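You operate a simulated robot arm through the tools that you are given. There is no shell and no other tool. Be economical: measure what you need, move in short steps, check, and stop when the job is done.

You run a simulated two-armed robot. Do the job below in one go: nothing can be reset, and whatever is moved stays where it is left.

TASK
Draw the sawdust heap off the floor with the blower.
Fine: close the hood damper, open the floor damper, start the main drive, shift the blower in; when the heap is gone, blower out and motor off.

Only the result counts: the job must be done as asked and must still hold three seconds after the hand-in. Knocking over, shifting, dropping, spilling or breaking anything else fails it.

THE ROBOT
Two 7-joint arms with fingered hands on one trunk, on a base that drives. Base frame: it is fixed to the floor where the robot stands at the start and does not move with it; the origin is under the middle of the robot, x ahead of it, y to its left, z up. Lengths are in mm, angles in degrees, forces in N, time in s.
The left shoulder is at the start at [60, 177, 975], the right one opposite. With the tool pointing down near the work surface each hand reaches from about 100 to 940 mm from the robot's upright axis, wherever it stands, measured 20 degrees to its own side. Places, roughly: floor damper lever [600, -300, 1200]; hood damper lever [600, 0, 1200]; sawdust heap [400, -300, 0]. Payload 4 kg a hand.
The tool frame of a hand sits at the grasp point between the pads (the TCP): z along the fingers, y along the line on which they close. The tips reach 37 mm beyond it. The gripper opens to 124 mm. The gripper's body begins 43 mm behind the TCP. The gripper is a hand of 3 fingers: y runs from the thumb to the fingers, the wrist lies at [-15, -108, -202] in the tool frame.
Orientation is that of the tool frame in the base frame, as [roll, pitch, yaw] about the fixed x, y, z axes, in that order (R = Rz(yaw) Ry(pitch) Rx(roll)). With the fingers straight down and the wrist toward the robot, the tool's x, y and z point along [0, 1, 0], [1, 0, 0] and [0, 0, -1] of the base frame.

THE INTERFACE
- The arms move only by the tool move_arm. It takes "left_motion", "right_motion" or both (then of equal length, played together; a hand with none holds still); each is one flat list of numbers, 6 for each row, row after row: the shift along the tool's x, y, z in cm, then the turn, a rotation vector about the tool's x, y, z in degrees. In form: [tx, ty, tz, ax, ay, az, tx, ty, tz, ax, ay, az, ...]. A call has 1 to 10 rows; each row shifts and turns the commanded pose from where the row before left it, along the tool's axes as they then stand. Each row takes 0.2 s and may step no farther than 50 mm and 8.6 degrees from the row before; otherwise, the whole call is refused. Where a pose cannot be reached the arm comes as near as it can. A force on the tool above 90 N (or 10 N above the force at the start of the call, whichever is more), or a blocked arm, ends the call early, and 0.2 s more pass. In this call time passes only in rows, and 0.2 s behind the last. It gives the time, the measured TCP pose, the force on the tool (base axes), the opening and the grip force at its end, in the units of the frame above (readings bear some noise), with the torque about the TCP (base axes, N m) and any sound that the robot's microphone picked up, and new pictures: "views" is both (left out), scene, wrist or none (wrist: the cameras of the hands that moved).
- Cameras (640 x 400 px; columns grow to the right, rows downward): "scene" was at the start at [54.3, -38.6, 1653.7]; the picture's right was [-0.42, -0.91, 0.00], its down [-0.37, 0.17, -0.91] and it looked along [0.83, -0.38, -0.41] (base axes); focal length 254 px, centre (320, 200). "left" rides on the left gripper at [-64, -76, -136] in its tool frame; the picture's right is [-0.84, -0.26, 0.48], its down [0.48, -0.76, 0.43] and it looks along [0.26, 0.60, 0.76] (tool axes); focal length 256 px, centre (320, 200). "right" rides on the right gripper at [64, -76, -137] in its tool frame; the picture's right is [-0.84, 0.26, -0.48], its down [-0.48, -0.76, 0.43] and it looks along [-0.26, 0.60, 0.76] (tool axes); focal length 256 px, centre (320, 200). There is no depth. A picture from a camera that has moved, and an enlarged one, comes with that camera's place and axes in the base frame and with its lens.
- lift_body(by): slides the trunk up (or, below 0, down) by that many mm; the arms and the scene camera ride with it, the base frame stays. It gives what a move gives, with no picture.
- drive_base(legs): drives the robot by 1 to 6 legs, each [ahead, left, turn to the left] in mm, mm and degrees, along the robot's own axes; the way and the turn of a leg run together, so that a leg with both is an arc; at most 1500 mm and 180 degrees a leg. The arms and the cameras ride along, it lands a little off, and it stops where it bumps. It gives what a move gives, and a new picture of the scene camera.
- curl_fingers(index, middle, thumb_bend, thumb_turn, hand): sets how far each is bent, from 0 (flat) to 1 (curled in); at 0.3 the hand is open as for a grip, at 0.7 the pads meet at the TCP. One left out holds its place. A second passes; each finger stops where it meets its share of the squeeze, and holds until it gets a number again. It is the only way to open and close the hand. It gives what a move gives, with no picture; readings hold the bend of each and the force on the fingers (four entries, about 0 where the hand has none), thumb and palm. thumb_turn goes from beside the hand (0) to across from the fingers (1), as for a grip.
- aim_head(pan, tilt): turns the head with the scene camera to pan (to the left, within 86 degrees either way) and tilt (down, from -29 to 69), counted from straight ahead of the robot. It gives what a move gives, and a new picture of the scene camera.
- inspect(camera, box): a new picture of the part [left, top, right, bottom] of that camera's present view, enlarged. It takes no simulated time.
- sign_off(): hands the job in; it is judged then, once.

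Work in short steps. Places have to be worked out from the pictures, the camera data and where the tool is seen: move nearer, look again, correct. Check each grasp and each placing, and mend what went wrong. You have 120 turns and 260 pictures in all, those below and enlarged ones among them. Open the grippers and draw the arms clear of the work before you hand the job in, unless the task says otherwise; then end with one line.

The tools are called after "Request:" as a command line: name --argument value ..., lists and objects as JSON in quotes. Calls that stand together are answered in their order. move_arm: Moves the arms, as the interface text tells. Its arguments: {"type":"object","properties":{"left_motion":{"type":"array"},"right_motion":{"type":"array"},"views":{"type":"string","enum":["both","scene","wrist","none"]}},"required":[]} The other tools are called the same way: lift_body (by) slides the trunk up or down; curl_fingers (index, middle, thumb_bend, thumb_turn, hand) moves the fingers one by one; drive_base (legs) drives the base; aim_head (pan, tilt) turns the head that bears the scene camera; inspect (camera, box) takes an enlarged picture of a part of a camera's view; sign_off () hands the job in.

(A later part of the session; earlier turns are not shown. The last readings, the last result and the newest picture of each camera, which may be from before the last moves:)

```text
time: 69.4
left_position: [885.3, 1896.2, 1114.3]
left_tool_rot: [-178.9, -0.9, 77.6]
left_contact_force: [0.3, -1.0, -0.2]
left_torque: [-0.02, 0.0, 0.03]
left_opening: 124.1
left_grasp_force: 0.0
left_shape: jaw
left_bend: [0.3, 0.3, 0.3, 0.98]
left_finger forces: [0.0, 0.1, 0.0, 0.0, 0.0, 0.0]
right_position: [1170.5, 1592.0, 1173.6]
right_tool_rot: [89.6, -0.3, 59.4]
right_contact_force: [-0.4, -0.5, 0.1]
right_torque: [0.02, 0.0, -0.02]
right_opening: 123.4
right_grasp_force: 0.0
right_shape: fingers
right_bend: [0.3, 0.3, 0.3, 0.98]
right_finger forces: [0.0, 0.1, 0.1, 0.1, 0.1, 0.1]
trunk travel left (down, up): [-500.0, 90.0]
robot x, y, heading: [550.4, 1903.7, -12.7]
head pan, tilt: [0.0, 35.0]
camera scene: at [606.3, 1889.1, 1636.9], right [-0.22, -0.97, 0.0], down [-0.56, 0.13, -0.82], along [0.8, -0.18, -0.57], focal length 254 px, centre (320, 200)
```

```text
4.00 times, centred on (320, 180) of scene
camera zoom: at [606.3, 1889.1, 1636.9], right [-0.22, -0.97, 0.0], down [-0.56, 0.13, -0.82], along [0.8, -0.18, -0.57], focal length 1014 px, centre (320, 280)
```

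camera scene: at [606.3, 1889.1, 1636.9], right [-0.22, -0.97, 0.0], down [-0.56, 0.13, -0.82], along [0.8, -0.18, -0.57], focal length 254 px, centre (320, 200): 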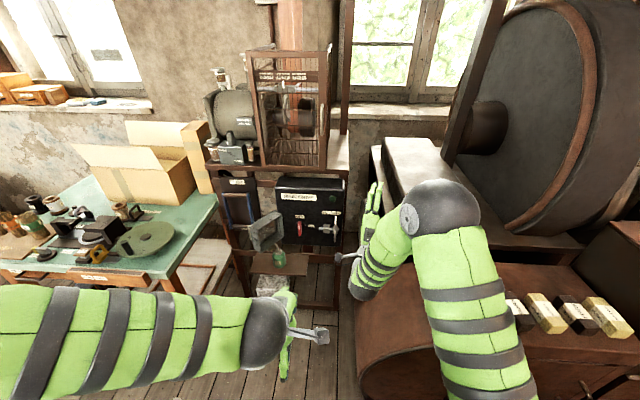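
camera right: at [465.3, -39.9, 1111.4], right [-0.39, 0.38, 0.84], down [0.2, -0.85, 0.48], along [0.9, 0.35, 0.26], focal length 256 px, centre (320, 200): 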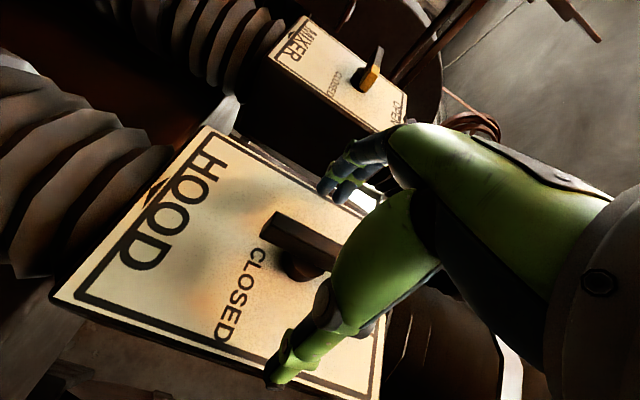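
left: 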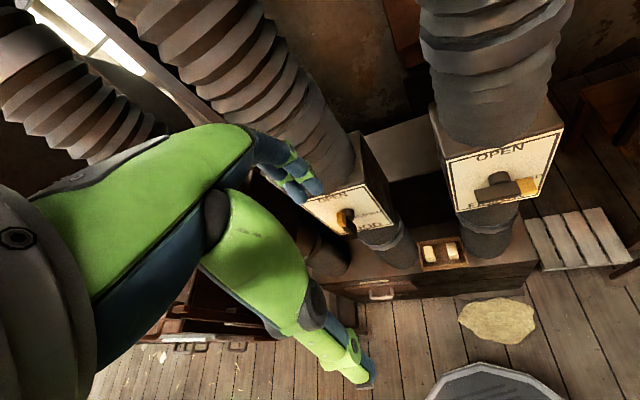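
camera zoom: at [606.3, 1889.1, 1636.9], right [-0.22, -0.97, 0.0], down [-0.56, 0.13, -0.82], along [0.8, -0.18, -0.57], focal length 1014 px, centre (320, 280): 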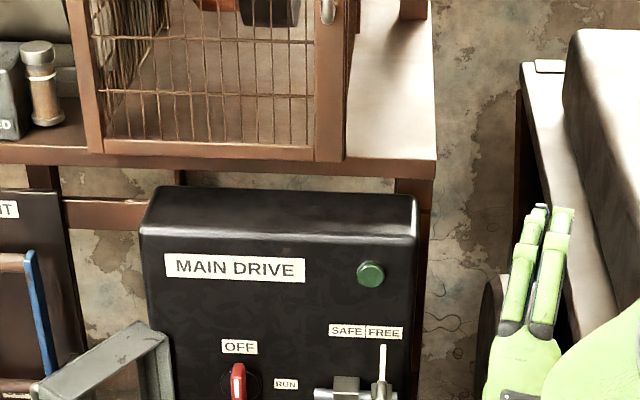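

Now the lower part.

Request:
inspect --camera "scene" --box '[224, 190, 352, 270]'

```text
5.00 times, centred on (288, 230) of scene
camera zoom: at [606.3, 1889.1, 1636.9], right [-0.22, -0.97, 0.0], down [-0.56, 0.13, -0.82], along [0.8, -0.18, -0.57], focal length 1268 px, centre (480, 50)
```

zoom: 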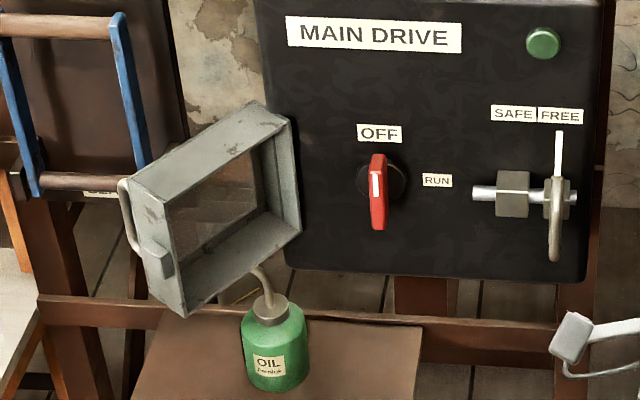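

The bolt already points at FREE, belt lever at TIGHT, knob at OFF with RUN at its right. Knob ≈ (1497,1786,858). I sidestep left to line up, keeping distance.

Request:
drive_base --legs '[[80, 270, -4.5]]'

Request:
inspect --camera "scene" --box '[280, 160, 480, 285]'

```text
time: 71.5
left_position: [1034.9, 2123.6, 1113.7]
left_tool_rot: [-178.9, -0.8, 73.4]
left_contact_force: [-0.3, -0.5, -0.1]
left_torque: [-0.01, 0.0, -0.01]
left_opening: 123.7
left_grasp_force: 0.1
left_shape: jaw
left_bend: [0.3, 0.3, 0.3, 0.98]
left_finger forces: [0.0, 0.0, 0.0, 0.0, 0.1, 0.0]
right_position: [1297.4, 1801.3, 1173.8]
right_tool_rot: [89.5, -0.3, 55.2]
right_contact_force: [0.6, 0.7, -0.3]
right_torque: [0.0, 0.0, 0.03]
right_opening: 123.4
right_grasp_force: 0.1
right_shape: fingers
right_bend: [0.3, 0.3, 0.3, 0.98]
right_finger forces: [0.0, 0.1, 0.0, 0.1, 0.1, 0.0]
trunk travel left (down, up): [-500.0, 90.0]
robot x, y, heading: [698.3, 2154.7, -16.9]
head pan, tilt: [0.0, 35.0]
camera scene: at [756.2, 2138.3, 1636.8], right [-0.29, -0.96, 0.0], down [-0.55, 0.17, -0.82], along [0.78, -0.24, -0.57], focal length 254 px, centre (320, 200)
```

scene: 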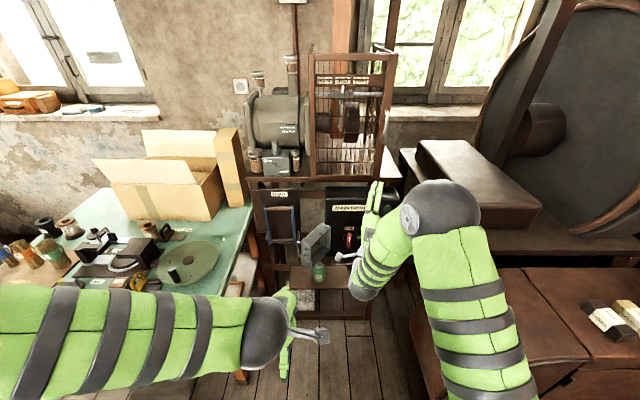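

```text
3.20 times, centred on (380, 222) of scene
camera zoom: at [756.2, 2138.3, 1636.8], right [-0.29, -0.96, 0.0], down [-0.55, 0.17, -0.82], along [0.78, -0.24, -0.57], focal length 812 px, centre (128, 128)
```

zoom: 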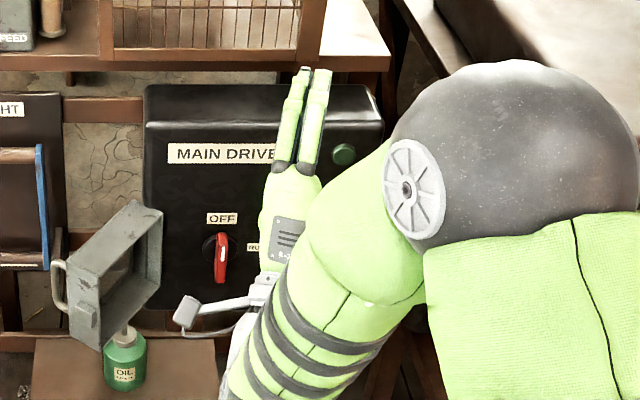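

Knob position re-confirmed (1490,1782,858). I square the hand's heading to the box and begin rolling it to grip a vertical bar, still high.

Request:
move_arm --right_motion '[0, 0, 0, 0, 6, 0, 0, 0, 0, 0, 6, 0, 0, 0, 0, 0, 6, 0, 0, 0, 0, 0, 0, -8.5, 0, 0, 0, 0, 0, -8.5, 0, 0, 0, 0, 0, -8.5, 0, 0, 0, 0, 0, -8.5, 0, 0, 0, 0, 0, -8.5, 0, 0, 0, 0, 0, -8.5, 0, 0, 0, 0, 0, -8.5]' --views "none"

Request:
curl_fingers --hand "right" --index 0.46 --middle 0.46 --thumb_bend 0.46

Request:
move_arm --right_motion '[0, 0, 0, 0, 0, -8.5, 0, 0, 0, 0, 0, -8.5, 0, 0, 0, 0, 0, -8.5, 0, 0, 0, 0, 0, -5]' --views "scene"

```text
time: 73.7
left_position: [1033.2, 2122.3, 1114.6]
left_tool_rot: [-179.0, -0.9, 73.2]
left_contact_force: [0.4, 0.3, 0.6]
left_torque: [0.01, -0.03, 0.02]
left_opening: 123.9
left_grasp_force: 0.2
left_shape: jaw
left_bend: [0.3, 0.3, 0.3, 0.98]
left_finger forces: [0.0, 0.0, 0.0, 0.1, 0.0, 0.0]
right_position: [1296.5, 1801.1, 1174.3]
right_tool_rot: [89.1, 59.5, 72.4]
right_contact_force: [1.0, -0.2, 1.4]
right_torque: [-0.03, 0.03, 0.04]
right_opening: 123.2
right_grasp_force: 0.1
right_shape: fingers
right_bend: [0.3, 0.3, 0.3, 0.98]
right_finger forces: [0.0, 0.0, 0.1, 0.0, 0.1, 0.0]
trunk travel left (down, up): [-500.0, 90.0]
robot x, y, heading: [698.9, 2156.2, -17.1]
head pan, tilt: [0.0, 35.0]
```

```text
time: 74.7
left_position: [1033.7, 2123.1, 1114.0]
left_tool_rot: [-178.9, -0.9, 73.3]
left_contact_force: [0.3, 0.0, -0.1]
left_torque: [-0.03, -0.03, 0.01]
left_opening: 123.6
left_grasp_force: 0.0
left_shape: jaw
left_bend: [0.3, 0.3, 0.3, 0.98]
left_finger forces: [0.0, 0.1, 0.1, 0.0, 0.0, 0.1]
right_position: [1296.6, 1801.1, 1173.8]
right_tool_rot: [89.0, 59.3, 72.3]
right_contact_force: [0.2, -0.2, -0.6]
right_torque: [0.01, 0.02, 0.01]
right_opening: 75.0
right_grasp_force: 0.1
right_shape: fingers
right_bend: [0.46, 0.46, 0.46, 0.98]
right_finger forces: [0.1, 0.0, 0.0, 0.0, 0.0, 0.0]
trunk travel left (down, up): [-500.0, 90.0]
robot x, y, heading: [698.6, 2155.4, -17.1]
head pan, tilt: [0.0, 35.0]
```

```text
time: 75.7
left_position: [1034.4, 2123.5, 1114.4]
left_tool_rot: [-178.9, -0.9, 73.3]
left_contact_force: [0.2, 0.6, 0.1]
left_torque: [-0.01, -0.01, -0.02]
left_opening: 123.6
left_grasp_force: 0.0
left_shape: jaw
left_bend: [0.3, 0.3, 0.3, 0.98]
left_finger forces: [0.1, 0.1, 0.0, 0.1, 0.0, 0.1]
right_position: [1296.0, 1800.3, 1174.6]
right_tool_rot: [1.0, 89.5, -15.9]
right_contact_force: [-0.7, -0.2, -0.1]
right_torque: [0.0, 0.0, 0.0]
right_opening: 75.0
right_grasp_force: 0.1
right_shape: fingers
right_bend: [0.46, 0.46, 0.46, 0.98]
right_finger forces: [0.0, 0.0, 0.0, 0.1, 0.1, 0.0]
trunk travel left (down, up): [-500.0, 90.0]
robot x, y, heading: [699.4, 2150.5, -17.2]
head pan, tilt: [0.0, 35.0]
camera scene: at [755.4, 2137.4, 1636.8], right [-0.29, -0.96, 0.0], down [-0.55, 0.17, -0.82], along [0.78, -0.24, -0.57], focal length 254 px, centre (320, 200)
```

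scene: 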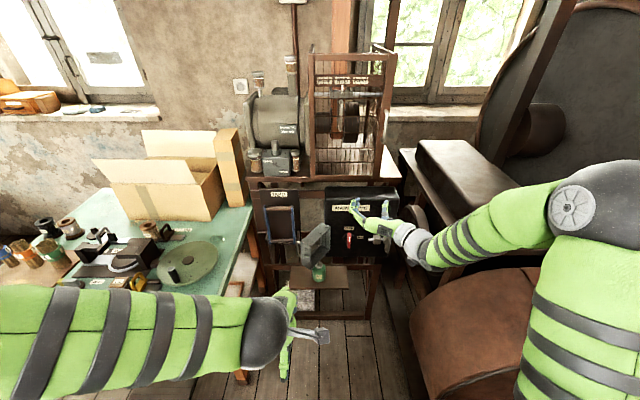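

Hand rolled. I lower it step by step to knob height, staying 150 mm off the face.

Request:
move_arm --right_motion '[4.5, 0.5, 0, 0, 0, 0, 4.5, 0.5, 0, 0, 0, 0, 4.5, 0.5, 0, 0, 0, 0, 4.5, 0.5, 0, 0, 0, 0]' --views "both"

```text
time: 76.7
left_position: [1034.0, 2122.0, 1114.0]
left_tool_rot: [-178.9, -0.8, 73.2]
left_contact_force: [-0.5, -0.7, 0.1]
left_torque: [-0.01, 0.01, -0.01]
left_opening: 123.7
left_grasp_force: 0.0
left_shape: jaw
left_bend: [0.3, 0.3, 0.3, 0.98]
left_finger forces: [0.2, 0.0, 0.1, 0.0, 0.0, 0.0]
right_position: [1303.2, 1818.8, 991.4]
right_tool_rot: [16.8, 89.5, -0.1]
right_contact_force: [-1.0, -0.2, -0.8]
right_torque: [0.02, -0.05, 0.0]
right_opening: 74.9
right_grasp_force: 0.1
right_shape: fingers
right_bend: [0.46, 0.46, 0.46, 0.98]
right_finger forces: [0.0, 0.1, 0.0, 0.0, 0.0, 0.0]
trunk travel left (down, up): [-500.0, 90.0]
robot x, y, heading: [699.6, 2152.5, -17.2]
head pan, tilt: [0.0, 35.0]
camera scene: at [756.3, 2137.0, 1636.9], right [-0.29, -0.96, 0.0], down [-0.55, 0.17, -0.82], along [0.78, -0.24, -0.57], focal length 254 px, centre (320, 200)
camera right: at [1149.7, 1785.7, 926.2], right [-0.4, 0.38, 0.83], down [0.19, -0.85, 0.48], along [0.9, 0.35, 0.26], focal length 256 px, centre (320, 200)
```

scene: 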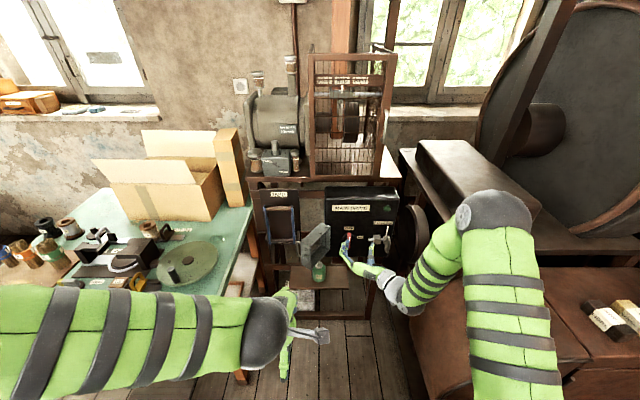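
right: 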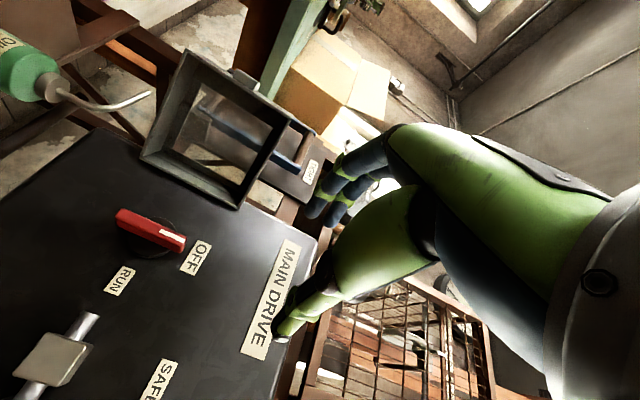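

Wrist view agrees (knob at ≈(1490,1785,859)). I lower the remaining 131 mm and shift 20 mm left.

Request:
move_arm --right_motion '[4.4, 0.7, 0, 0, 0, 0, 4.4, 0.7, 0, 0, 0, 0, 4.3, 0.6, 0, 0, 0, 0]' --views "both"

Request:
inspect --camera "scene" --box '[280, 180, 440, 280]'

```text
time: 77.5
left_position: [1033.0, 2121.4, 1114.8]
left_tool_rot: [-178.9, -0.9, 73.3]
left_contact_force: [0.4, 0.6, -0.2]
left_torque: [0.0, 0.0, 0.01]
left_opening: 123.9
left_grasp_force: 0.1
left_shape: jaw
left_bend: [0.3, 0.3, 0.3, 0.98]
left_finger forces: [0.0, 0.0, 0.0, 0.0, 0.0, 0.0]
right_position: [1312.3, 1839.3, 862.1]
right_tool_rot: [24.5, 89.4, 7.5]
right_contact_force: [-0.4, -0.5, 0.0]
right_torque: [0.01, 0.0, -0.02]
right_opening: 75.0
right_grasp_force: 0.0
right_shape: fingers
right_bend: [0.46, 0.46, 0.46, 0.98]
right_finger forces: [0.0, 0.1, 0.1, 0.0, 0.1, 0.0]
trunk travel left (down, up): [-500.0, 90.0]
robot x, y, heading: [700.2, 2151.6, -17.3]
head pan, tilt: [0.0, 35.0]
camera scene: at [756.1, 2137.0, 1636.9], right [-0.29, -0.96, 0.0], down [-0.55, 0.17, -0.82], along [0.78, -0.24, -0.57], focal length 254 px, centre (320, 200)
camera right: at [1159.8, 1805.9, 796.6], right [-0.4, 0.39, 0.83], down [0.19, -0.85, 0.48], along [0.9, 0.35, 0.26], focal length 256 px, centre (320, 200)
```

scene: 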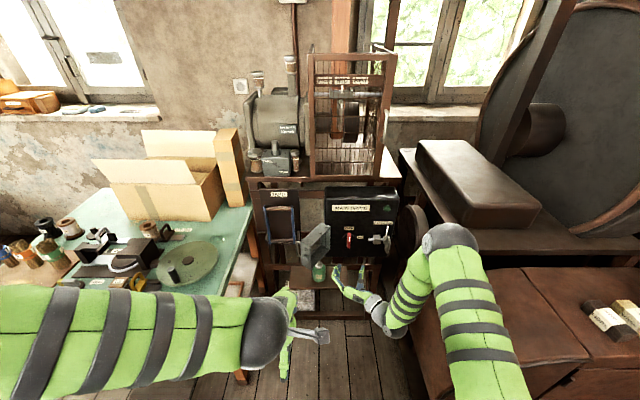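
right: 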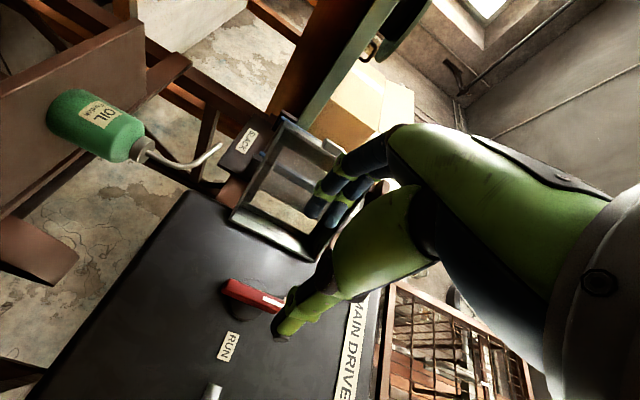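

```text
4.00 times, centred on (360, 230) of scene
camera zoom: at [756.1, 2137.0, 1636.9], right [-0.29, -0.96, 0.0], down [-0.55, 0.17, -0.82], along [0.78, -0.24, -0.57], focal length 1014 px, centre (160, 80)
```

zoom: 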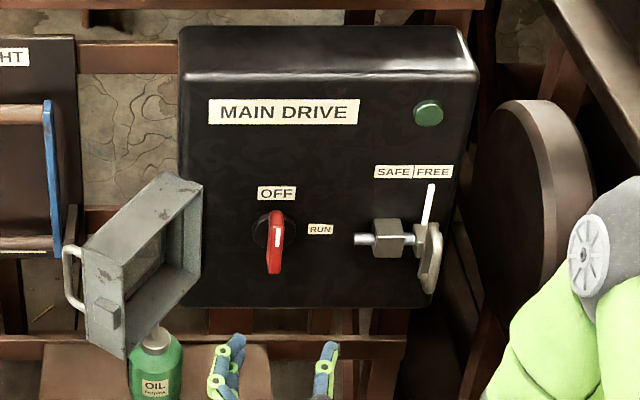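

Everything lines up laterally; knob is ~186 mm ahead. I drive the base forward 105 mm.

Request:
drive_base --legs '[[105, 0, 0]]'

Request:
inspect --camera "scene" --box '[280, 180, 440, 280]'

Request:
inspect --camera "right" --box '[160, 150, 480, 350]'

```text
time: 78.6
left_position: [1136.4, 2092.0, 1113.0]
left_tool_rot: [-178.8, -1.0, 73.5]
left_contact_force: [0.6, 0.0, 0.4]
left_torque: [0.02, 0.04, 0.0]
left_opening: 123.7
left_grasp_force: 0.1
left_shape: jaw
left_bend: [0.3, 0.3, 0.3, 0.98]
left_finger forces: [0.0, 0.0, 0.0, 0.0, 0.1, 0.1]
right_position: [1413.9, 1808.0, 861.2]
right_tool_rot: [36.6, 89.5, 19.8]
right_contact_force: [0.1, -0.3, 0.6]
right_torque: [-0.02, 0.0, -0.02]
right_opening: 75.0
right_grasp_force: 0.1
right_shape: fingers
right_bend: [0.46, 0.46, 0.46, 0.98]
right_finger forces: [0.1, 0.0, 0.0, 0.0, 0.1, 0.0]
trunk travel left (down, up): [-500.0, 90.0]
robot x, y, heading: [801.0, 2122.9, -17.2]
head pan, tilt: [0.0, 35.0]
camera scene: at [858.3, 2105.9, 1636.7], right [-0.29, -0.96, 0.0], down [-0.55, 0.17, -0.82], along [0.78, -0.24, -0.57], focal length 254 px, centre (320, 200)
```

scene: 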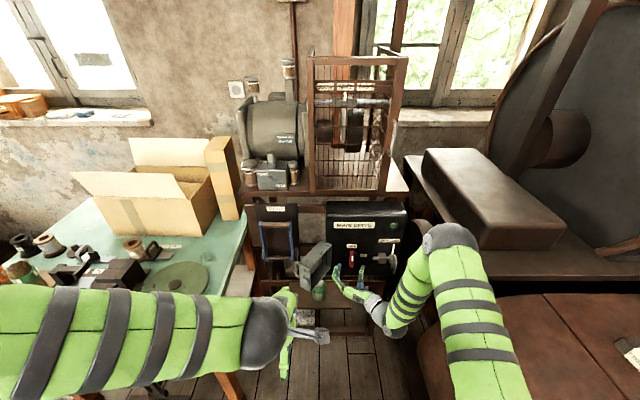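

```text
4.00 times, centred on (360, 230) of scene
camera zoom: at [858.3, 2105.9, 1636.7], right [-0.29, -0.96, 0.0], down [-0.55, 0.17, -0.82], along [0.78, -0.24, -0.57], focal length 1014 px, centre (160, 80)
```

zoom: 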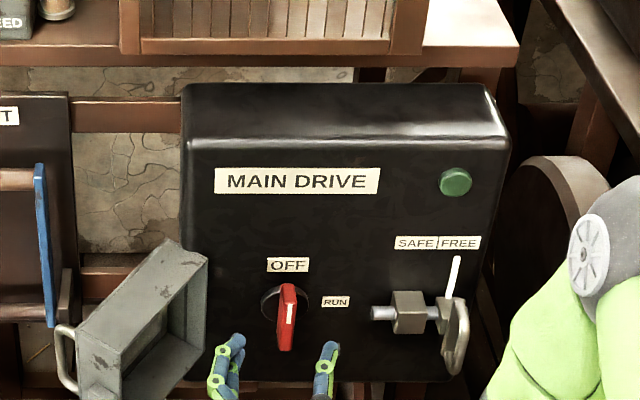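

```text
2.00 times, centred on (320, 250) of right
camera zoom: at [1261.6, 1775.5, 796.5], right [-0.39, 0.38, 0.83], down [0.19, -0.85, 0.48], along [0.9, 0.35, 0.26], focal length 512 px, centre (320, 100)
```

zoom: 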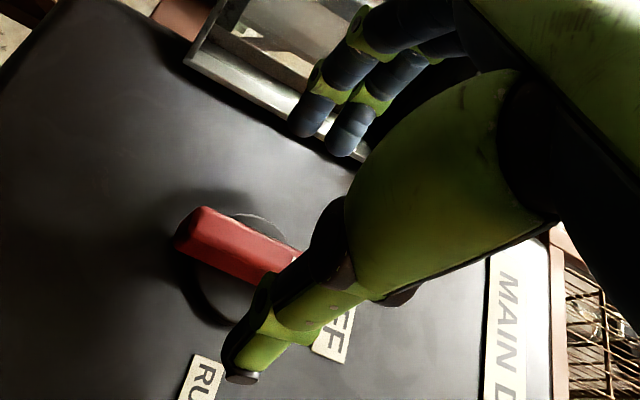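

Knob is ~78 mm ahead, 4 mm to the right. I advance 62 mm so the pads straddle it.

Request:
move_arm --right_motion '[0.1, -0.4, 2, 0, 0, 0, 0, 0, 2, 0, 0, 0, 0, 0, 1.2, 0, 0, 0, 0, 0, 1, 0, 0, 0]' --views "none"

Request:
inspect --camera "scene" --box '[310, 220, 406, 280]'

Request:
inspect --camera "right" --box '[160, 150, 480, 350]'

```text
time: 79.6
left_position: [1128.2, 2093.2, 1115.3]
left_tool_rot: [-179.2, -1.0, 73.3]
left_contact_force: [-0.4, -0.4, -0.4]
left_torque: [0.01, -0.02, 0.01]
left_opening: 123.7
left_grasp_force: 0.1
left_shape: jaw
left_bend: [0.3, 0.3, 0.3, 0.98]
left_finger forces: [0.0, 0.0, 0.1, 0.0, 0.0, 0.0]
right_position: [1463.7, 1792.8, 860.8]
right_tool_rot: [57.2, 89.6, 40.9]
right_contact_force: [-67.9, 20.3, 8.2]
right_torque: [0.31, -0.02, 2.37]
right_opening: 75.0
right_grasp_force: 35.4
right_shape: fingers
right_bend: [0.43, 0.45, 0.46, 0.98]
right_finger forces: [46.0, 16.8, 0.0, 0.1, 8.8, 0.0]
trunk travel left (down, up): [-500.0, 90.0]
robot x, y, heading: [800.3, 2122.3, -17.2]
head pan, tilt: [0.0, 35.0]
```

```text
6.67 times, centred on (358, 250) of scene
camera zoom: at [848.2, 2109.0, 1637.3], right [-0.29, -0.96, 0.0], down [-0.54, 0.17, -0.82], along [0.79, -0.24, -0.57], focal length 1691 px, centre (67, -133)
```

zoom: 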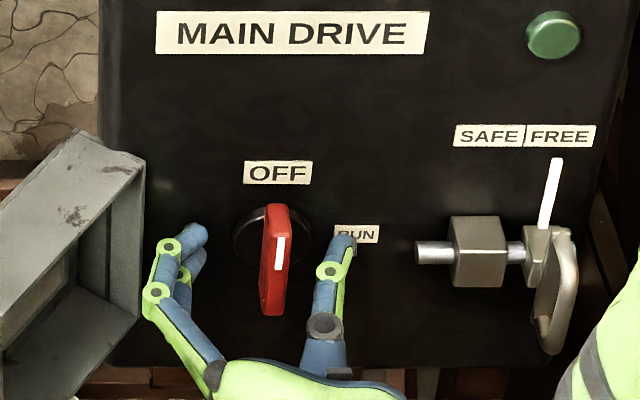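

```text
2.00 times, centred on (320, 250) of right
camera zoom: at [1310.4, 1757.9, 796.2], right [-0.4, 0.38, 0.84], down [0.2, -0.85, 0.48], along [0.9, 0.36, 0.26], focal length 512 px, centre (320, 100)
```

zoom: 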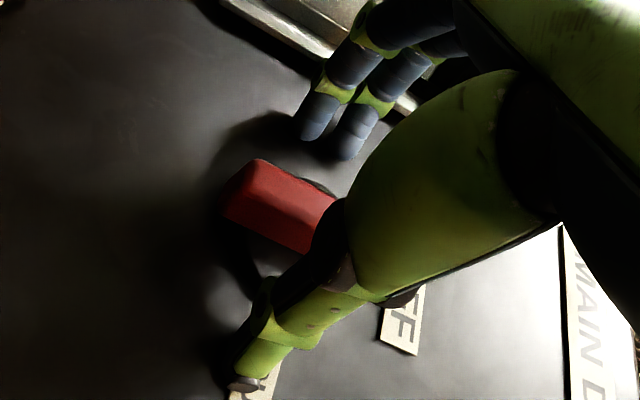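

The fingertips touch the panel (68 N). I back off 10 mm and then close on the knob.

Request:
move_arm --right_motion '[0, 0, -1.6, 0, 0, 0]' --views "none"

Request:
curl_fingers --hand "right" --index 0.7 --middle 0.7 --thumb_bend 0.7

Request:
inspect --camera "scene" --box '[310, 220, 406, 280]'

```text
time: 80.0
left_position: [1136.8, 2091.5, 1113.1]
left_tool_rot: [-178.9, -0.9, 73.4]
left_contact_force: [-0.1, 0.2, -0.4]
left_torque: [0.01, -0.03, -0.01]
left_opening: 123.8
left_grasp_force: 0.1
left_shape: jaw
left_bend: [0.3, 0.3, 0.3, 0.98]
left_finger forces: [0.0, 0.0, 0.0, 0.1, 0.0, 0.0]
right_position: [1460.0, 1790.1, 862.8]
right_tool_rot: [7.4, 89.2, -9.7]
right_contact_force: [-0.2, 0.8, -0.2]
right_torque: [0.01, 0.04, 0.02]
right_opening: 75.1
right_grasp_force: 0.4
right_shape: fingers
right_bend: [0.46, 0.46, 0.46, 0.97]
right_finger forces: [0.3, 0.0, 0.0, 0.1, 0.0, 0.0]
trunk travel left (down, up): [-500.0, 90.0]
robot x, y, heading: [800.2, 2124.8, -16.9]
head pan, tilt: [0.0, 35.0]
```

```text
time: 81.0
left_position: [1135.4, 2090.5, 1114.1]
left_tool_rot: [-178.8, -0.8, 73.2]
left_contact_force: [-0.1, -0.3, -0.5]
left_torque: [0.01, 0.05, 0.0]
left_opening: 123.7
left_grasp_force: 0.1
left_shape: jaw
left_bend: [0.3, 0.3, 0.3, 0.98]
left_finger forces: [0.1, 0.0, 0.0, 0.0, 0.0, 0.0]
right_position: [1457.5, 1790.4, 863.5]
right_tool_rot: [17.0, 89.2, 0.0]
right_contact_force: [11.4, -15.3, 8.8]
right_torque: [-0.11, -0.35, 0.15]
right_opening: 22.2
right_grasp_force: 14.9
right_shape: fingers
right_bend: [0.65, 0.68, 0.64, 0.97]
right_finger forces: [8.3, 2.8, 0.0, 0.0, 18.4, 0.0]
trunk travel left (down, up): [-500.0, 90.0]
robot x, y, heading: [803.2, 2119.4, -17.3]
head pan, tilt: [0.0, 35.0]
```

```text
6.67 times, centred on (358, 250) of scene
camera zoom: at [857.0, 2105.1, 1636.9], right [-0.29, -0.96, 0.0], down [-0.55, 0.17, -0.82], along [0.78, -0.24, -0.57], focal length 1691 px, centre (67, -133)
```

zoom: 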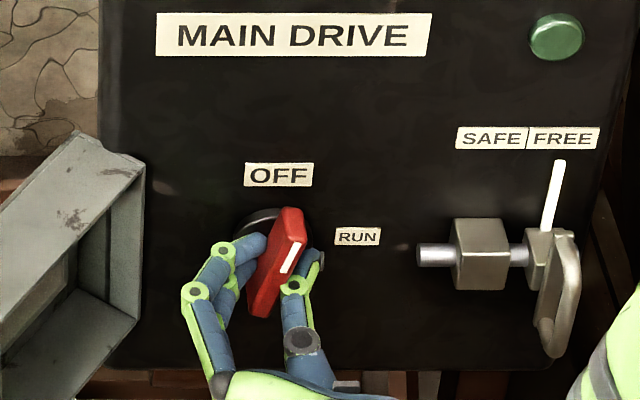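

The knob is gripped (and already turned ~20°). I rotate clockwise toward RUN, listening.

Request:
move_arm --right_motion '[-0.3, 0, 0, 0, 0, 8.4, 0, 0, 0, 0, 0, 8.4, 0, 0, 0, 0, 0, 8.4, 0, 0, 0, 0, 0, 8.4]' --views "none"

Request:
inspect --camera "scene" --box '[310, 220, 406, 280]'

```text
time: 82.0
left_position: [1134.7, 2091.7, 1113.7]
left_tool_rot: [-178.9, -0.9, 73.3]
left_contact_force: [0.0, 0.2, 0.0]
left_torque: [0.0, 0.02, -0.01]
left_opening: 123.7
left_grasp_force: 0.1
left_shape: jaw
left_bend: [0.3, 0.3, 0.3, 0.98]
left_finger forces: [0.0, 0.0, 0.0, 0.0, 0.0, 0.1]
right_position: [1456.0, 1792.5, 864.1]
right_tool_rot: [89.4, 56.1, 72.8]
right_contact_force: [-3.2, -4.1, -7.1]
right_torque: [0.0, -0.07, 0.05]
right_opening: 21.7
right_grasp_force: 13.9
right_shape: fingers
right_bend: [0.65, 0.68, 0.65, 0.96]
right_finger forces: [8.3, 1.9, 0.0, 0.0, 17.7, 0.1]
trunk travel left (down, up): [-500.0, 90.0]
robot x, y, heading: [797.7, 2122.5, -16.7]
head pan, tilt: [0.0, 35.0]
```

```text
6.67 times, centred on (358, 250) of scene
camera zoom: at [856.6, 2105.8, 1636.7], right [-0.29, -0.96, 0.0], down [-0.55, 0.17, -0.82], along [0.78, -0.24, -0.57], focal length 1691 px, centre (67, -133)
```

zoom: 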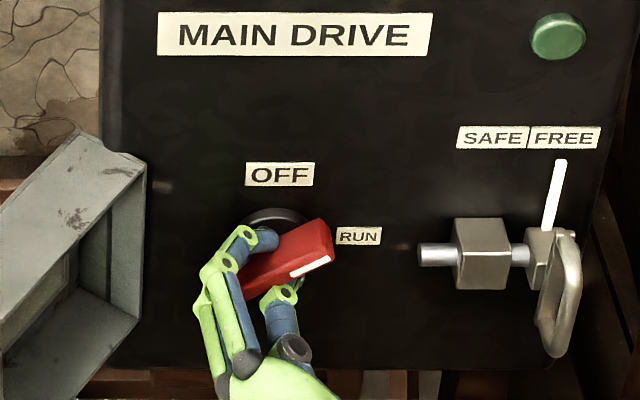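

Good, ~65°. Continue to RUN.

Request:
move_arm --right_motion '[0, 0, 0, 0, 0, 8.4, 0, 0, 0, 0, 0, 8.4, 0, 0, 0, 0, 0, 8.4, 0, 0, 0, 0, 0, 8.4]' --views "none"

Request:
inspect --camera "scene" --box '[310, 220, 406, 280]'

```text
time: 83.0
left_position: [1134.6, 2091.9, 1114.3]
left_tool_rot: [-178.9, -0.9, 73.3]
left_contact_force: [0.0, -0.1, 0.4]
left_torque: [0.01, -0.01, -0.02]
left_opening: 123.6
left_grasp_force: 0.1
left_shape: jaw
left_bend: [0.3, 0.3, 0.3, 0.98]
left_finger forces: [0.0, 0.1, 0.0, 0.0, 0.0, 0.0]
right_position: [1456.4, 1792.5, 863.7]
right_tool_rot: [89.5, 22.4, 73.1]
right_contact_force: [-10.8, 5.1, -6.1]
right_torque: [-0.05, -0.15, 0.1]
right_opening: 21.1
right_grasp_force: 16.5
right_shape: fingers
right_bend: [0.65, 0.68, 0.66, 0.95]
right_finger forces: [9.7, 2.8, 0.0, 0.0, 21.5, 0.0]
trunk travel left (down, up): [-500.0, 90.0]
robot x, y, heading: [798.7, 2123.2, -17.2]
head pan, tilt: [0.0, 35.0]
```

```text
6.67 times, centred on (358, 250) of scene
camera zoom: at [855.9, 2106.6, 1636.9], right [-0.29, -0.96, 0.0], down [-0.55, 0.17, -0.82], along [0.78, -0.24, -0.57], focal length 1691 px, centre (67, -133)
```

zoom: 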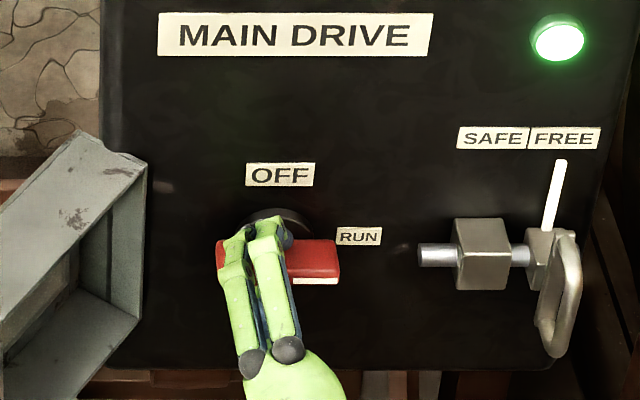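

Green lamp is lit — main drive runs. I release, retract, and back away.

Request:
curl_fingers --hand "right" --index 0.42 --middle 0.42 --thumb_bend 0.42

Request:
move_arm --right_motion '[0, 0, -2, 0, 0, 0, 0, 0, -4, 0, 0, 0]' --views "none"

Request:
inspect --camera "scene" --box '[310, 220, 406, 280]'

Request:
drive_base --legs '[[-200, 0, 0]]'

```text
time: 84.0
left_position: [1135.3, 2091.9, 1114.5]
left_tool_rot: [-178.9, -0.9, 73.4]
left_contact_force: [0.0, -1.0, -0.4]
left_torque: [-0.03, 0.03, 0.0]
left_opening: 123.6
left_grasp_force: 0.0
left_shape: jaw
left_bend: [0.3, 0.3, 0.3, 0.98]
left_finger forces: [0.1, 0.0, 0.1, 0.1, 0.1, 0.0]
right_position: [1457.1, 1790.6, 864.7]
right_tool_rot: [89.5, 22.6, 73.1]
right_contact_force: [0.7, 0.6, -0.8]
right_torque: [0.02, 0.0, -0.02]
right_opening: 86.8
right_grasp_force: 0.0
right_shape: fingers
right_bend: [0.42, 0.42, 0.42, 0.97]
right_finger forces: [0.0, 0.1, 0.0, 0.0, 0.1, 0.0]
trunk travel left (down, up): [-500.0, 90.0]
robot x, y, heading: [800.5, 2123.5, -17.1]
head pan, tilt: [0.0, 35.0]
```

```text
time: 84.6
left_position: [1134.1, 2092.6, 1115.0]
left_tool_rot: [-178.9, -0.9, 73.4]
left_contact_force: [-0.2, 0.0, -0.5]
left_torque: [0.0, 0.01, 0.0]
left_opening: 123.7
left_grasp_force: 0.0
left_shape: jaw
left_bend: [0.3, 0.3, 0.3, 0.98]
left_finger forces: [0.0, 0.1, 0.1, 0.1, 0.0, 0.0]
right_position: [1400.3, 1806.9, 864.5]
right_tool_rot: [89.4, 22.5, 73.0]
right_contact_force: [-0.5, 0.2, -0.6]
right_torque: [-0.01, -0.01, 0.0]
right_opening: 86.8
right_grasp_force: 0.1
right_shape: fingers
right_bend: [0.42, 0.42, 0.42, 0.98]
right_finger forces: [0.0, 0.0, 0.0, 0.0, 0.0, 0.0]
trunk travel left (down, up): [-500.0, 90.0]
robot x, y, heading: [802.3, 2124.3, -17.1]
head pan, tilt: [0.0, 35.0]
```

```text
6.67 times, centred on (358, 250) of scene
camera zoom: at [856.2, 2106.3, 1636.9], right [-0.29, -0.96, 0.0], down [-0.55, 0.17, -0.82], along [0.78, -0.24, -0.57], focal length 1691 px, centre (67, -133)
```

zoom: 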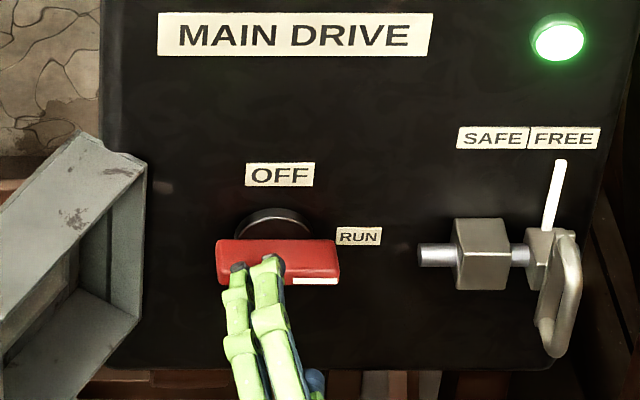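

```text
time: 86.2
left_position: [941.9, 2152.1, 1114.6]
left_tool_rot: [-179.0, -1.0, 73.6]
left_contact_force: [-0.2, 0.9, 0.7]
left_torque: [-0.01, 0.01, -0.04]
left_opening: 123.8
left_grasp_force: 0.1
left_shape: jaw
left_bend: [0.3, 0.3, 0.3, 0.98]
left_finger forces: [0.0, 0.0, 0.0, 0.0, 0.0, 0.0]
right_position: [1209.5, 1867.2, 863.9]
right_tool_rot: [89.4, 22.6, 73.1]
right_contact_force: [0.0, 0.6, -0.1]
right_torque: [-0.01, 0.02, 0.0]
right_opening: 87.0
right_grasp_force: 0.1
right_shape: fingers
right_bend: [0.42, 0.42, 0.42, 0.98]
right_finger forces: [0.0, 0.1, 0.0, 0.0, 0.0, 0.1]
trunk travel left (down, up): [-500.0, 90.0]
robot x, y, heading: [607.8, 2180.9, -16.7]
head pan, tilt: [0.0, 35.0]
camera scene: at [663.7, 2165.5, 1636.9], right [-0.29, -0.96, 0.0], down [-0.55, 0.17, -0.82], along [0.78, -0.24, -0.57], focal length 254 px, centre (320, 200)
```

scene: 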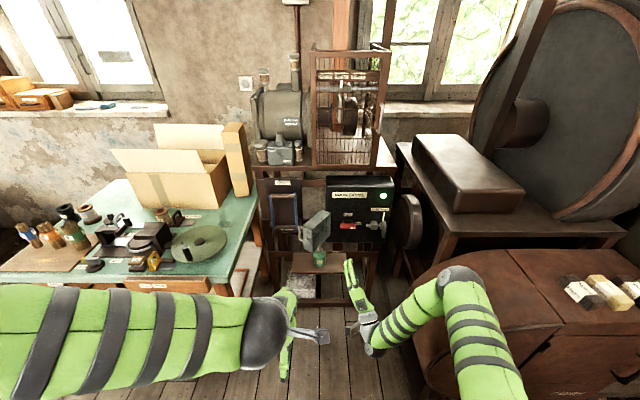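

Now to the blower shifter, which I triangulate from early views at ≈(405,-567,1408). First I raise the right hand clear (300 mm), then back into the aisle and turn to face down it.

Request:
move_arm --right_motion '[-1.72, 4.16, 0, 0, 0, 0, -1.72, 4.16, 0, 0, 0, 0, -1.72, 4.16, 0, 0, 0, 0, -1.72, 4.16, 0, 0, 0, 0, -1.72, 4.16, 0, 0, 0, 0, -1.72, 4.16, 0, 0, 0, 0, -1.72, 4.16, 0, 0, 0, 0]' --views "none"

Request:
drive_base --legs '[[-150, -300, 0], [0, 0, -88]]'

```text
time: 87.8
left_position: [941.9, 2152.7, 1115.0]
left_tool_rot: [-179.0, -0.9, 73.6]
left_contact_force: [-0.2, 0.0, -0.5]
left_torque: [0.01, -0.03, -0.03]
left_opening: 123.7
left_grasp_force: 0.0
left_shape: jaw
left_bend: [0.3, 0.3, 0.3, 0.98]
left_finger forces: [0.1, 0.0, 0.0, 0.0, 0.0, 0.0]
right_position: [1207.8, 1870.0, 1179.5]
right_tool_rot: [89.5, 22.6, 73.2]
right_contact_force: [-0.6, -0.3, -0.1]
right_torque: [0.0, -0.02, 0.03]
right_opening: 86.9
right_grasp_force: 0.1
right_shape: fingers
right_bend: [0.42, 0.42, 0.42, 0.98]
right_finger forces: [0.1, 0.0, 0.1, 0.1, 0.1, 0.0]
trunk travel left (down, up): [-500.0, 90.0]
robot x, y, heading: [610.6, 2182.0, -16.8]
head pan, tilt: [0.0, 35.0]
```

```text
time: 93.6
left_position: [382.2, 1599.0, 1114.0]
left_tool_rot: [-179.0, -0.9, -10.4]
left_contact_force: [0.4, -0.1, 0.2]
left_torque: [0.01, 0.01, -0.04]
left_opening: 123.9
left_grasp_force: 0.0
left_shape: jaw
left_bend: [0.3, 0.3, 0.3, 0.98]
left_finger forces: [0.0, 0.0, 0.1, 0.0, 0.0, 0.1]
right_position: [128.7, 1305.5, 1177.7]
right_tool_rot: [89.5, 22.6, -10.7]
right_contact_force: [-0.4, -0.2, 0.0]
right_torque: [0.04, 0.01, -0.01]
right_opening: 87.1
right_grasp_force: 0.1
right_shape: fingers
right_bend: [0.42, 0.42, 0.42, 0.98]
right_finger forces: [0.1, 0.0, 0.0, 0.0, 0.0, 0.0]
trunk travel left (down, up): [-500.0, 90.0]
robot x, y, heading: [376.8, 1938.6, -100.8]
head pan, tilt: [0.0, 35.0]
camera scene: at [365.2, 1878.4, 1636.8], right [-0.98, 0.19, 0.0], down [0.11, 0.56, -0.82], along [-0.15, -0.8, -0.57], focal length 254 px, centre (320, 200)
```

scene: 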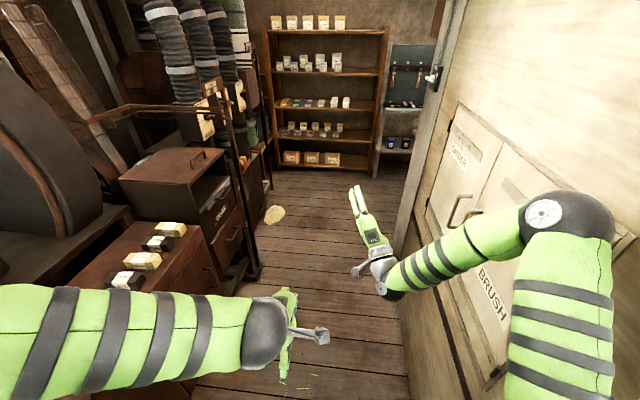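

The right elbow is near the sander doors, so I strafe left 130 mm first and then drive down the aisle in two legs.

Request:
drive_base --legs '[[0, 130, 0], [967, -124, 0]]'

```text
time: 99.7
left_position: [161.3, 631.6, 1113.6]
left_tool_rot: [-179.0, -0.9, -13.1]
left_contact_force: [-0.2, 0.0, -0.6]
left_torque: [0.02, 0.02, -0.01]
left_opening: 123.6
left_grasp_force: 0.2
left_shape: jaw
left_bend: [0.3, 0.3, 0.3, 0.98]
left_finger forces: [0.0, 0.0, 0.1, 0.0, 0.1, 0.0]
right_position: [-106.6, 349.0, 1177.9]
right_tool_rot: [89.4, 22.5, -13.5]
right_contact_force: [0.0, -0.3, 0.3]
right_torque: [-0.01, -0.02, 0.01]
right_opening: 87.1
right_grasp_force: 0.1
right_shape: fingers
right_bend: [0.42, 0.42, 0.42, 0.98]
right_finger forces: [0.1, 0.0, 0.1, 0.0, 0.0, 0.0]
trunk travel left (down, up): [-500.0, 90.0]
robot x, y, heading: [172.5, 966.4, -103.9]
head pan, tilt: [0.0, 35.0]
camera scene: at [157.6, 910.5, 1636.8], right [-0.97, 0.23, 0.0], down [0.13, 0.56, -0.82], along [-0.19, -0.8, -0.57], focal length 254 px, centre (320, 200)
```

scene: 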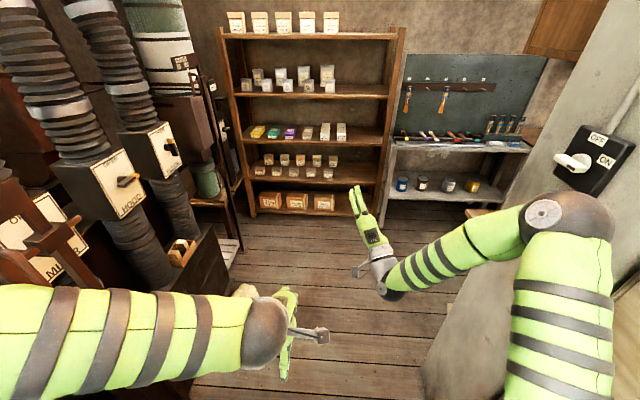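

I'm a bit right of plan and the pillar's lamp switch is near the elbow; strafe left 80 and continue.

Request:
drive_base --legs '[[0, 80, 0], [700, 60, 0]]'

```text
time: 104.2
left_position: [129.4, -78.1, 1114.6]
left_tool_rot: [-178.9, -0.8, -13.3]
left_contact_force: [0.0, 0.2, 0.6]
left_torque: [0.03, 0.0, 0.02]
left_opening: 123.8
left_grasp_force: 0.3
left_shape: jaw
left_bend: [0.3, 0.3, 0.3, 0.98]
left_finger forces: [0.0, 0.0, 0.1, 0.1, 0.0, 0.0]
right_position: [-137.4, -360.3, 1179.0]
right_tool_rot: [89.5, 22.6, -13.6]
right_contact_force: [-0.6, 0.8, 0.7]
right_torque: [-0.04, -0.01, 0.0]
right_opening: 87.1
right_grasp_force: 0.0
right_shape: fingers
right_bend: [0.42, 0.42, 0.42, 0.98]
right_finger forces: [0.0, 0.0, 0.0, 0.1, 0.1, 0.0]
trunk travel left (down, up): [-500.0, 90.0]
robot x, y, heading: [140.4, 254.4, -103.7]
head pan, tilt: [0.0, 35.0]
camera scene: at [127.6, 200.3, 1636.8], right [-0.97, 0.24, 0.0], down [0.14, 0.56, -0.82], along [-0.19, -0.8, -0.57], focal length 254 px, centre (320, 200)
```

scene: 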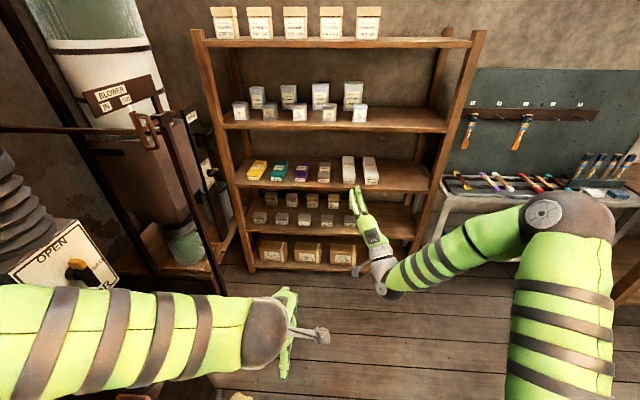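

I need more room from the damper panels before turning: strafe right, go forward, then turn left to face the blower (heading ≈ -17°).

Request:
drive_base --legs '[[0, -330, 0], [460, -30, 0], [0, 0, 88]]'

Request:
aim_head --pan -5 --tilt 20

Request:
inspect --camera "scene" --box '[240, 130, 480, 280]'

```text
time: 112.4
left_position: [18.5, -150.8, 1114.3]
left_tool_rot: [-178.9, -0.9, 72.1]
left_contact_force: [0.8, 0.2, -0.4]
left_torque: [0.05, 0.04, 0.0]
left_opening: 123.8
left_grasp_force: 0.1
left_shape: jaw
left_bend: [0.3, 0.3, 0.3, 0.98]
left_finger forces: [0.1, 0.0, 0.1, 0.0, 0.1, 0.0]
right_position: [277.1, -441.3, 1179.1]
right_tool_rot: [89.5, 22.5, 71.7]
right_contact_force: [-0.3, 0.3, -0.3]
right_torque: [0.01, 0.05, 0.0]
right_opening: 87.2
right_grasp_force: 0.1
right_shape: fingers
right_bend: [0.42, 0.42, 0.42, 0.98]
right_finger forces: [0.0, 0.1, 0.0, 0.0, 0.1, 0.0]
trunk travel left (down, up): [-500.0, 90.0]
robot x, y, heading: [-315.7, -114.5, -18.6]
head pan, tilt: [0.0, 35.0]
camera scene: at [-258.7, -130.5, 1636.8], right [-0.31, -0.95, 0.0], down [-0.54, 0.18, -0.82], along [0.78, -0.26, -0.57], focal length 254 px, centre (320, 200)
```

scene: 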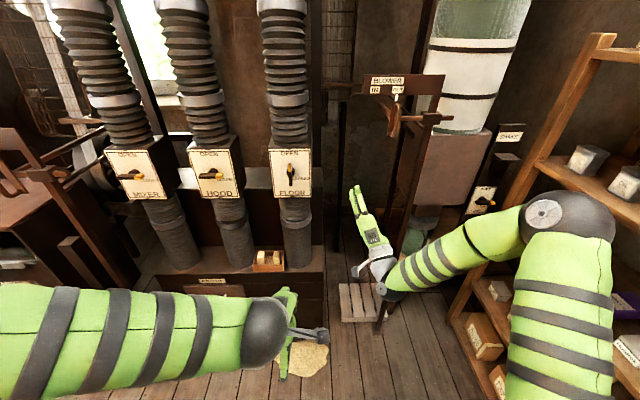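

```text
time: 113.2
left_position: [19.4, -149.5, 1114.5]
left_tool_rot: [-178.9, -0.9, 72.1]
left_contact_force: [0.0, -0.3, 0.1]
left_torque: [0.02, 0.0, -0.01]
left_opening: 123.7
left_grasp_force: 0.1
left_shape: jaw
left_bend: [0.3, 0.3, 0.3, 0.98]
left_finger forces: [0.1, 0.0, 0.0, 0.0, 0.0, 0.1]
right_position: [277.8, -441.5, 1180.6]
right_tool_rot: [89.5, 22.6, 71.7]
right_contact_force: [-0.2, 0.6, -0.9]
right_torque: [0.0, -0.01, 0.02]
right_opening: 87.1
right_grasp_force: 0.1
right_shape: fingers
right_bend: [0.42, 0.42, 0.42, 0.98]
right_finger forces: [0.0, 0.0, 0.0, 0.1, 0.0, 0.0]
trunk travel left (down, up): [-500.0, 90.0]
robot x, y, heading: [-313.9, -111.7, -18.7]
head pan, tilt: [-5.0, 20.0]
camera scene: at [-256.8, -139.8, 1660.6], right [-0.4, -0.92, 0.0], down [-0.31, 0.14, -0.94], along [0.86, -0.37, -0.34], focal length 254 px, centre (320, 200)
```

scene: 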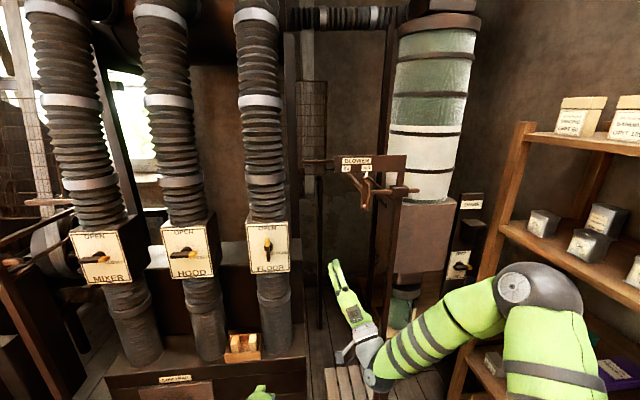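

```text
2.67 times, centred on (360, 205) of scene
camera zoom: at [-256.8, -139.8, 1660.6], right [-0.4, -0.92, 0.0], down [-0.31, 0.14, -0.94], along [0.86, -0.37, -0.34], focal length 676 px, centre (213, 187)
```

zoom: 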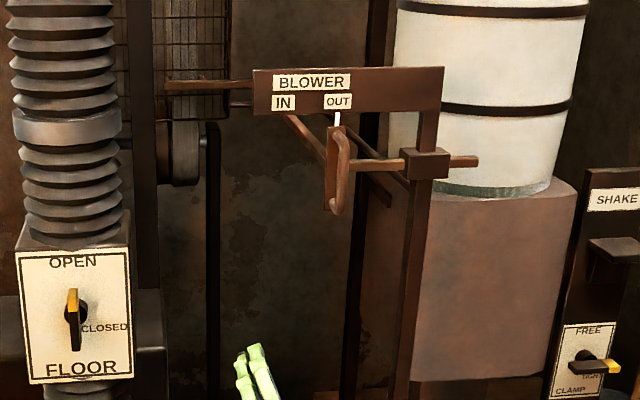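

I check the clamp lever label and the handle more closely.

Request:
inspect --camera "scene" --box '[430, 235, 494, 275]'

Request:
inspect --camera "scene" --box '[328, 150, 424, 210]'

```text
10.00 times, centred on (462, 255) of scene
camera zoom: at [-256.8, -139.8, 1660.6], right [-0.4, -0.92, 0.0], down [-0.31, 0.14, -0.94], along [0.86, -0.37, -0.34], focal length 2536 px, centre (-1100, -350)
```

zoom: 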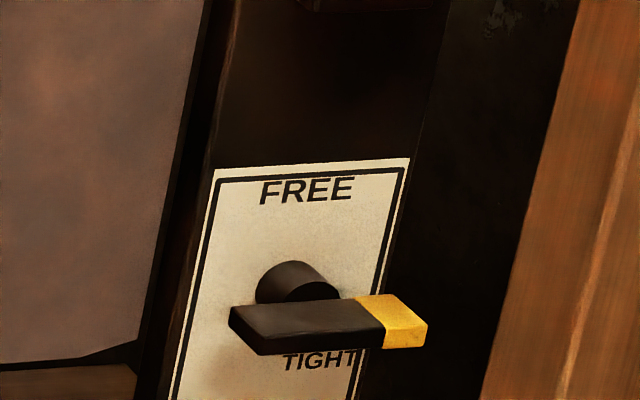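

```text
6.67 times, centred on (376, 180) of scene
camera zoom: at [-256.8, -139.8, 1660.6], right [-0.4, -0.92, 0.0], down [-0.31, 0.14, -0.94], along [0.86, -0.37, -0.34], focal length 1691 px, centre (-53, 333)
```

zoom: 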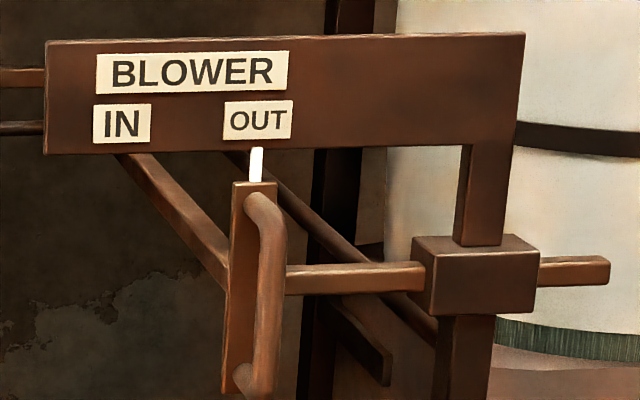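

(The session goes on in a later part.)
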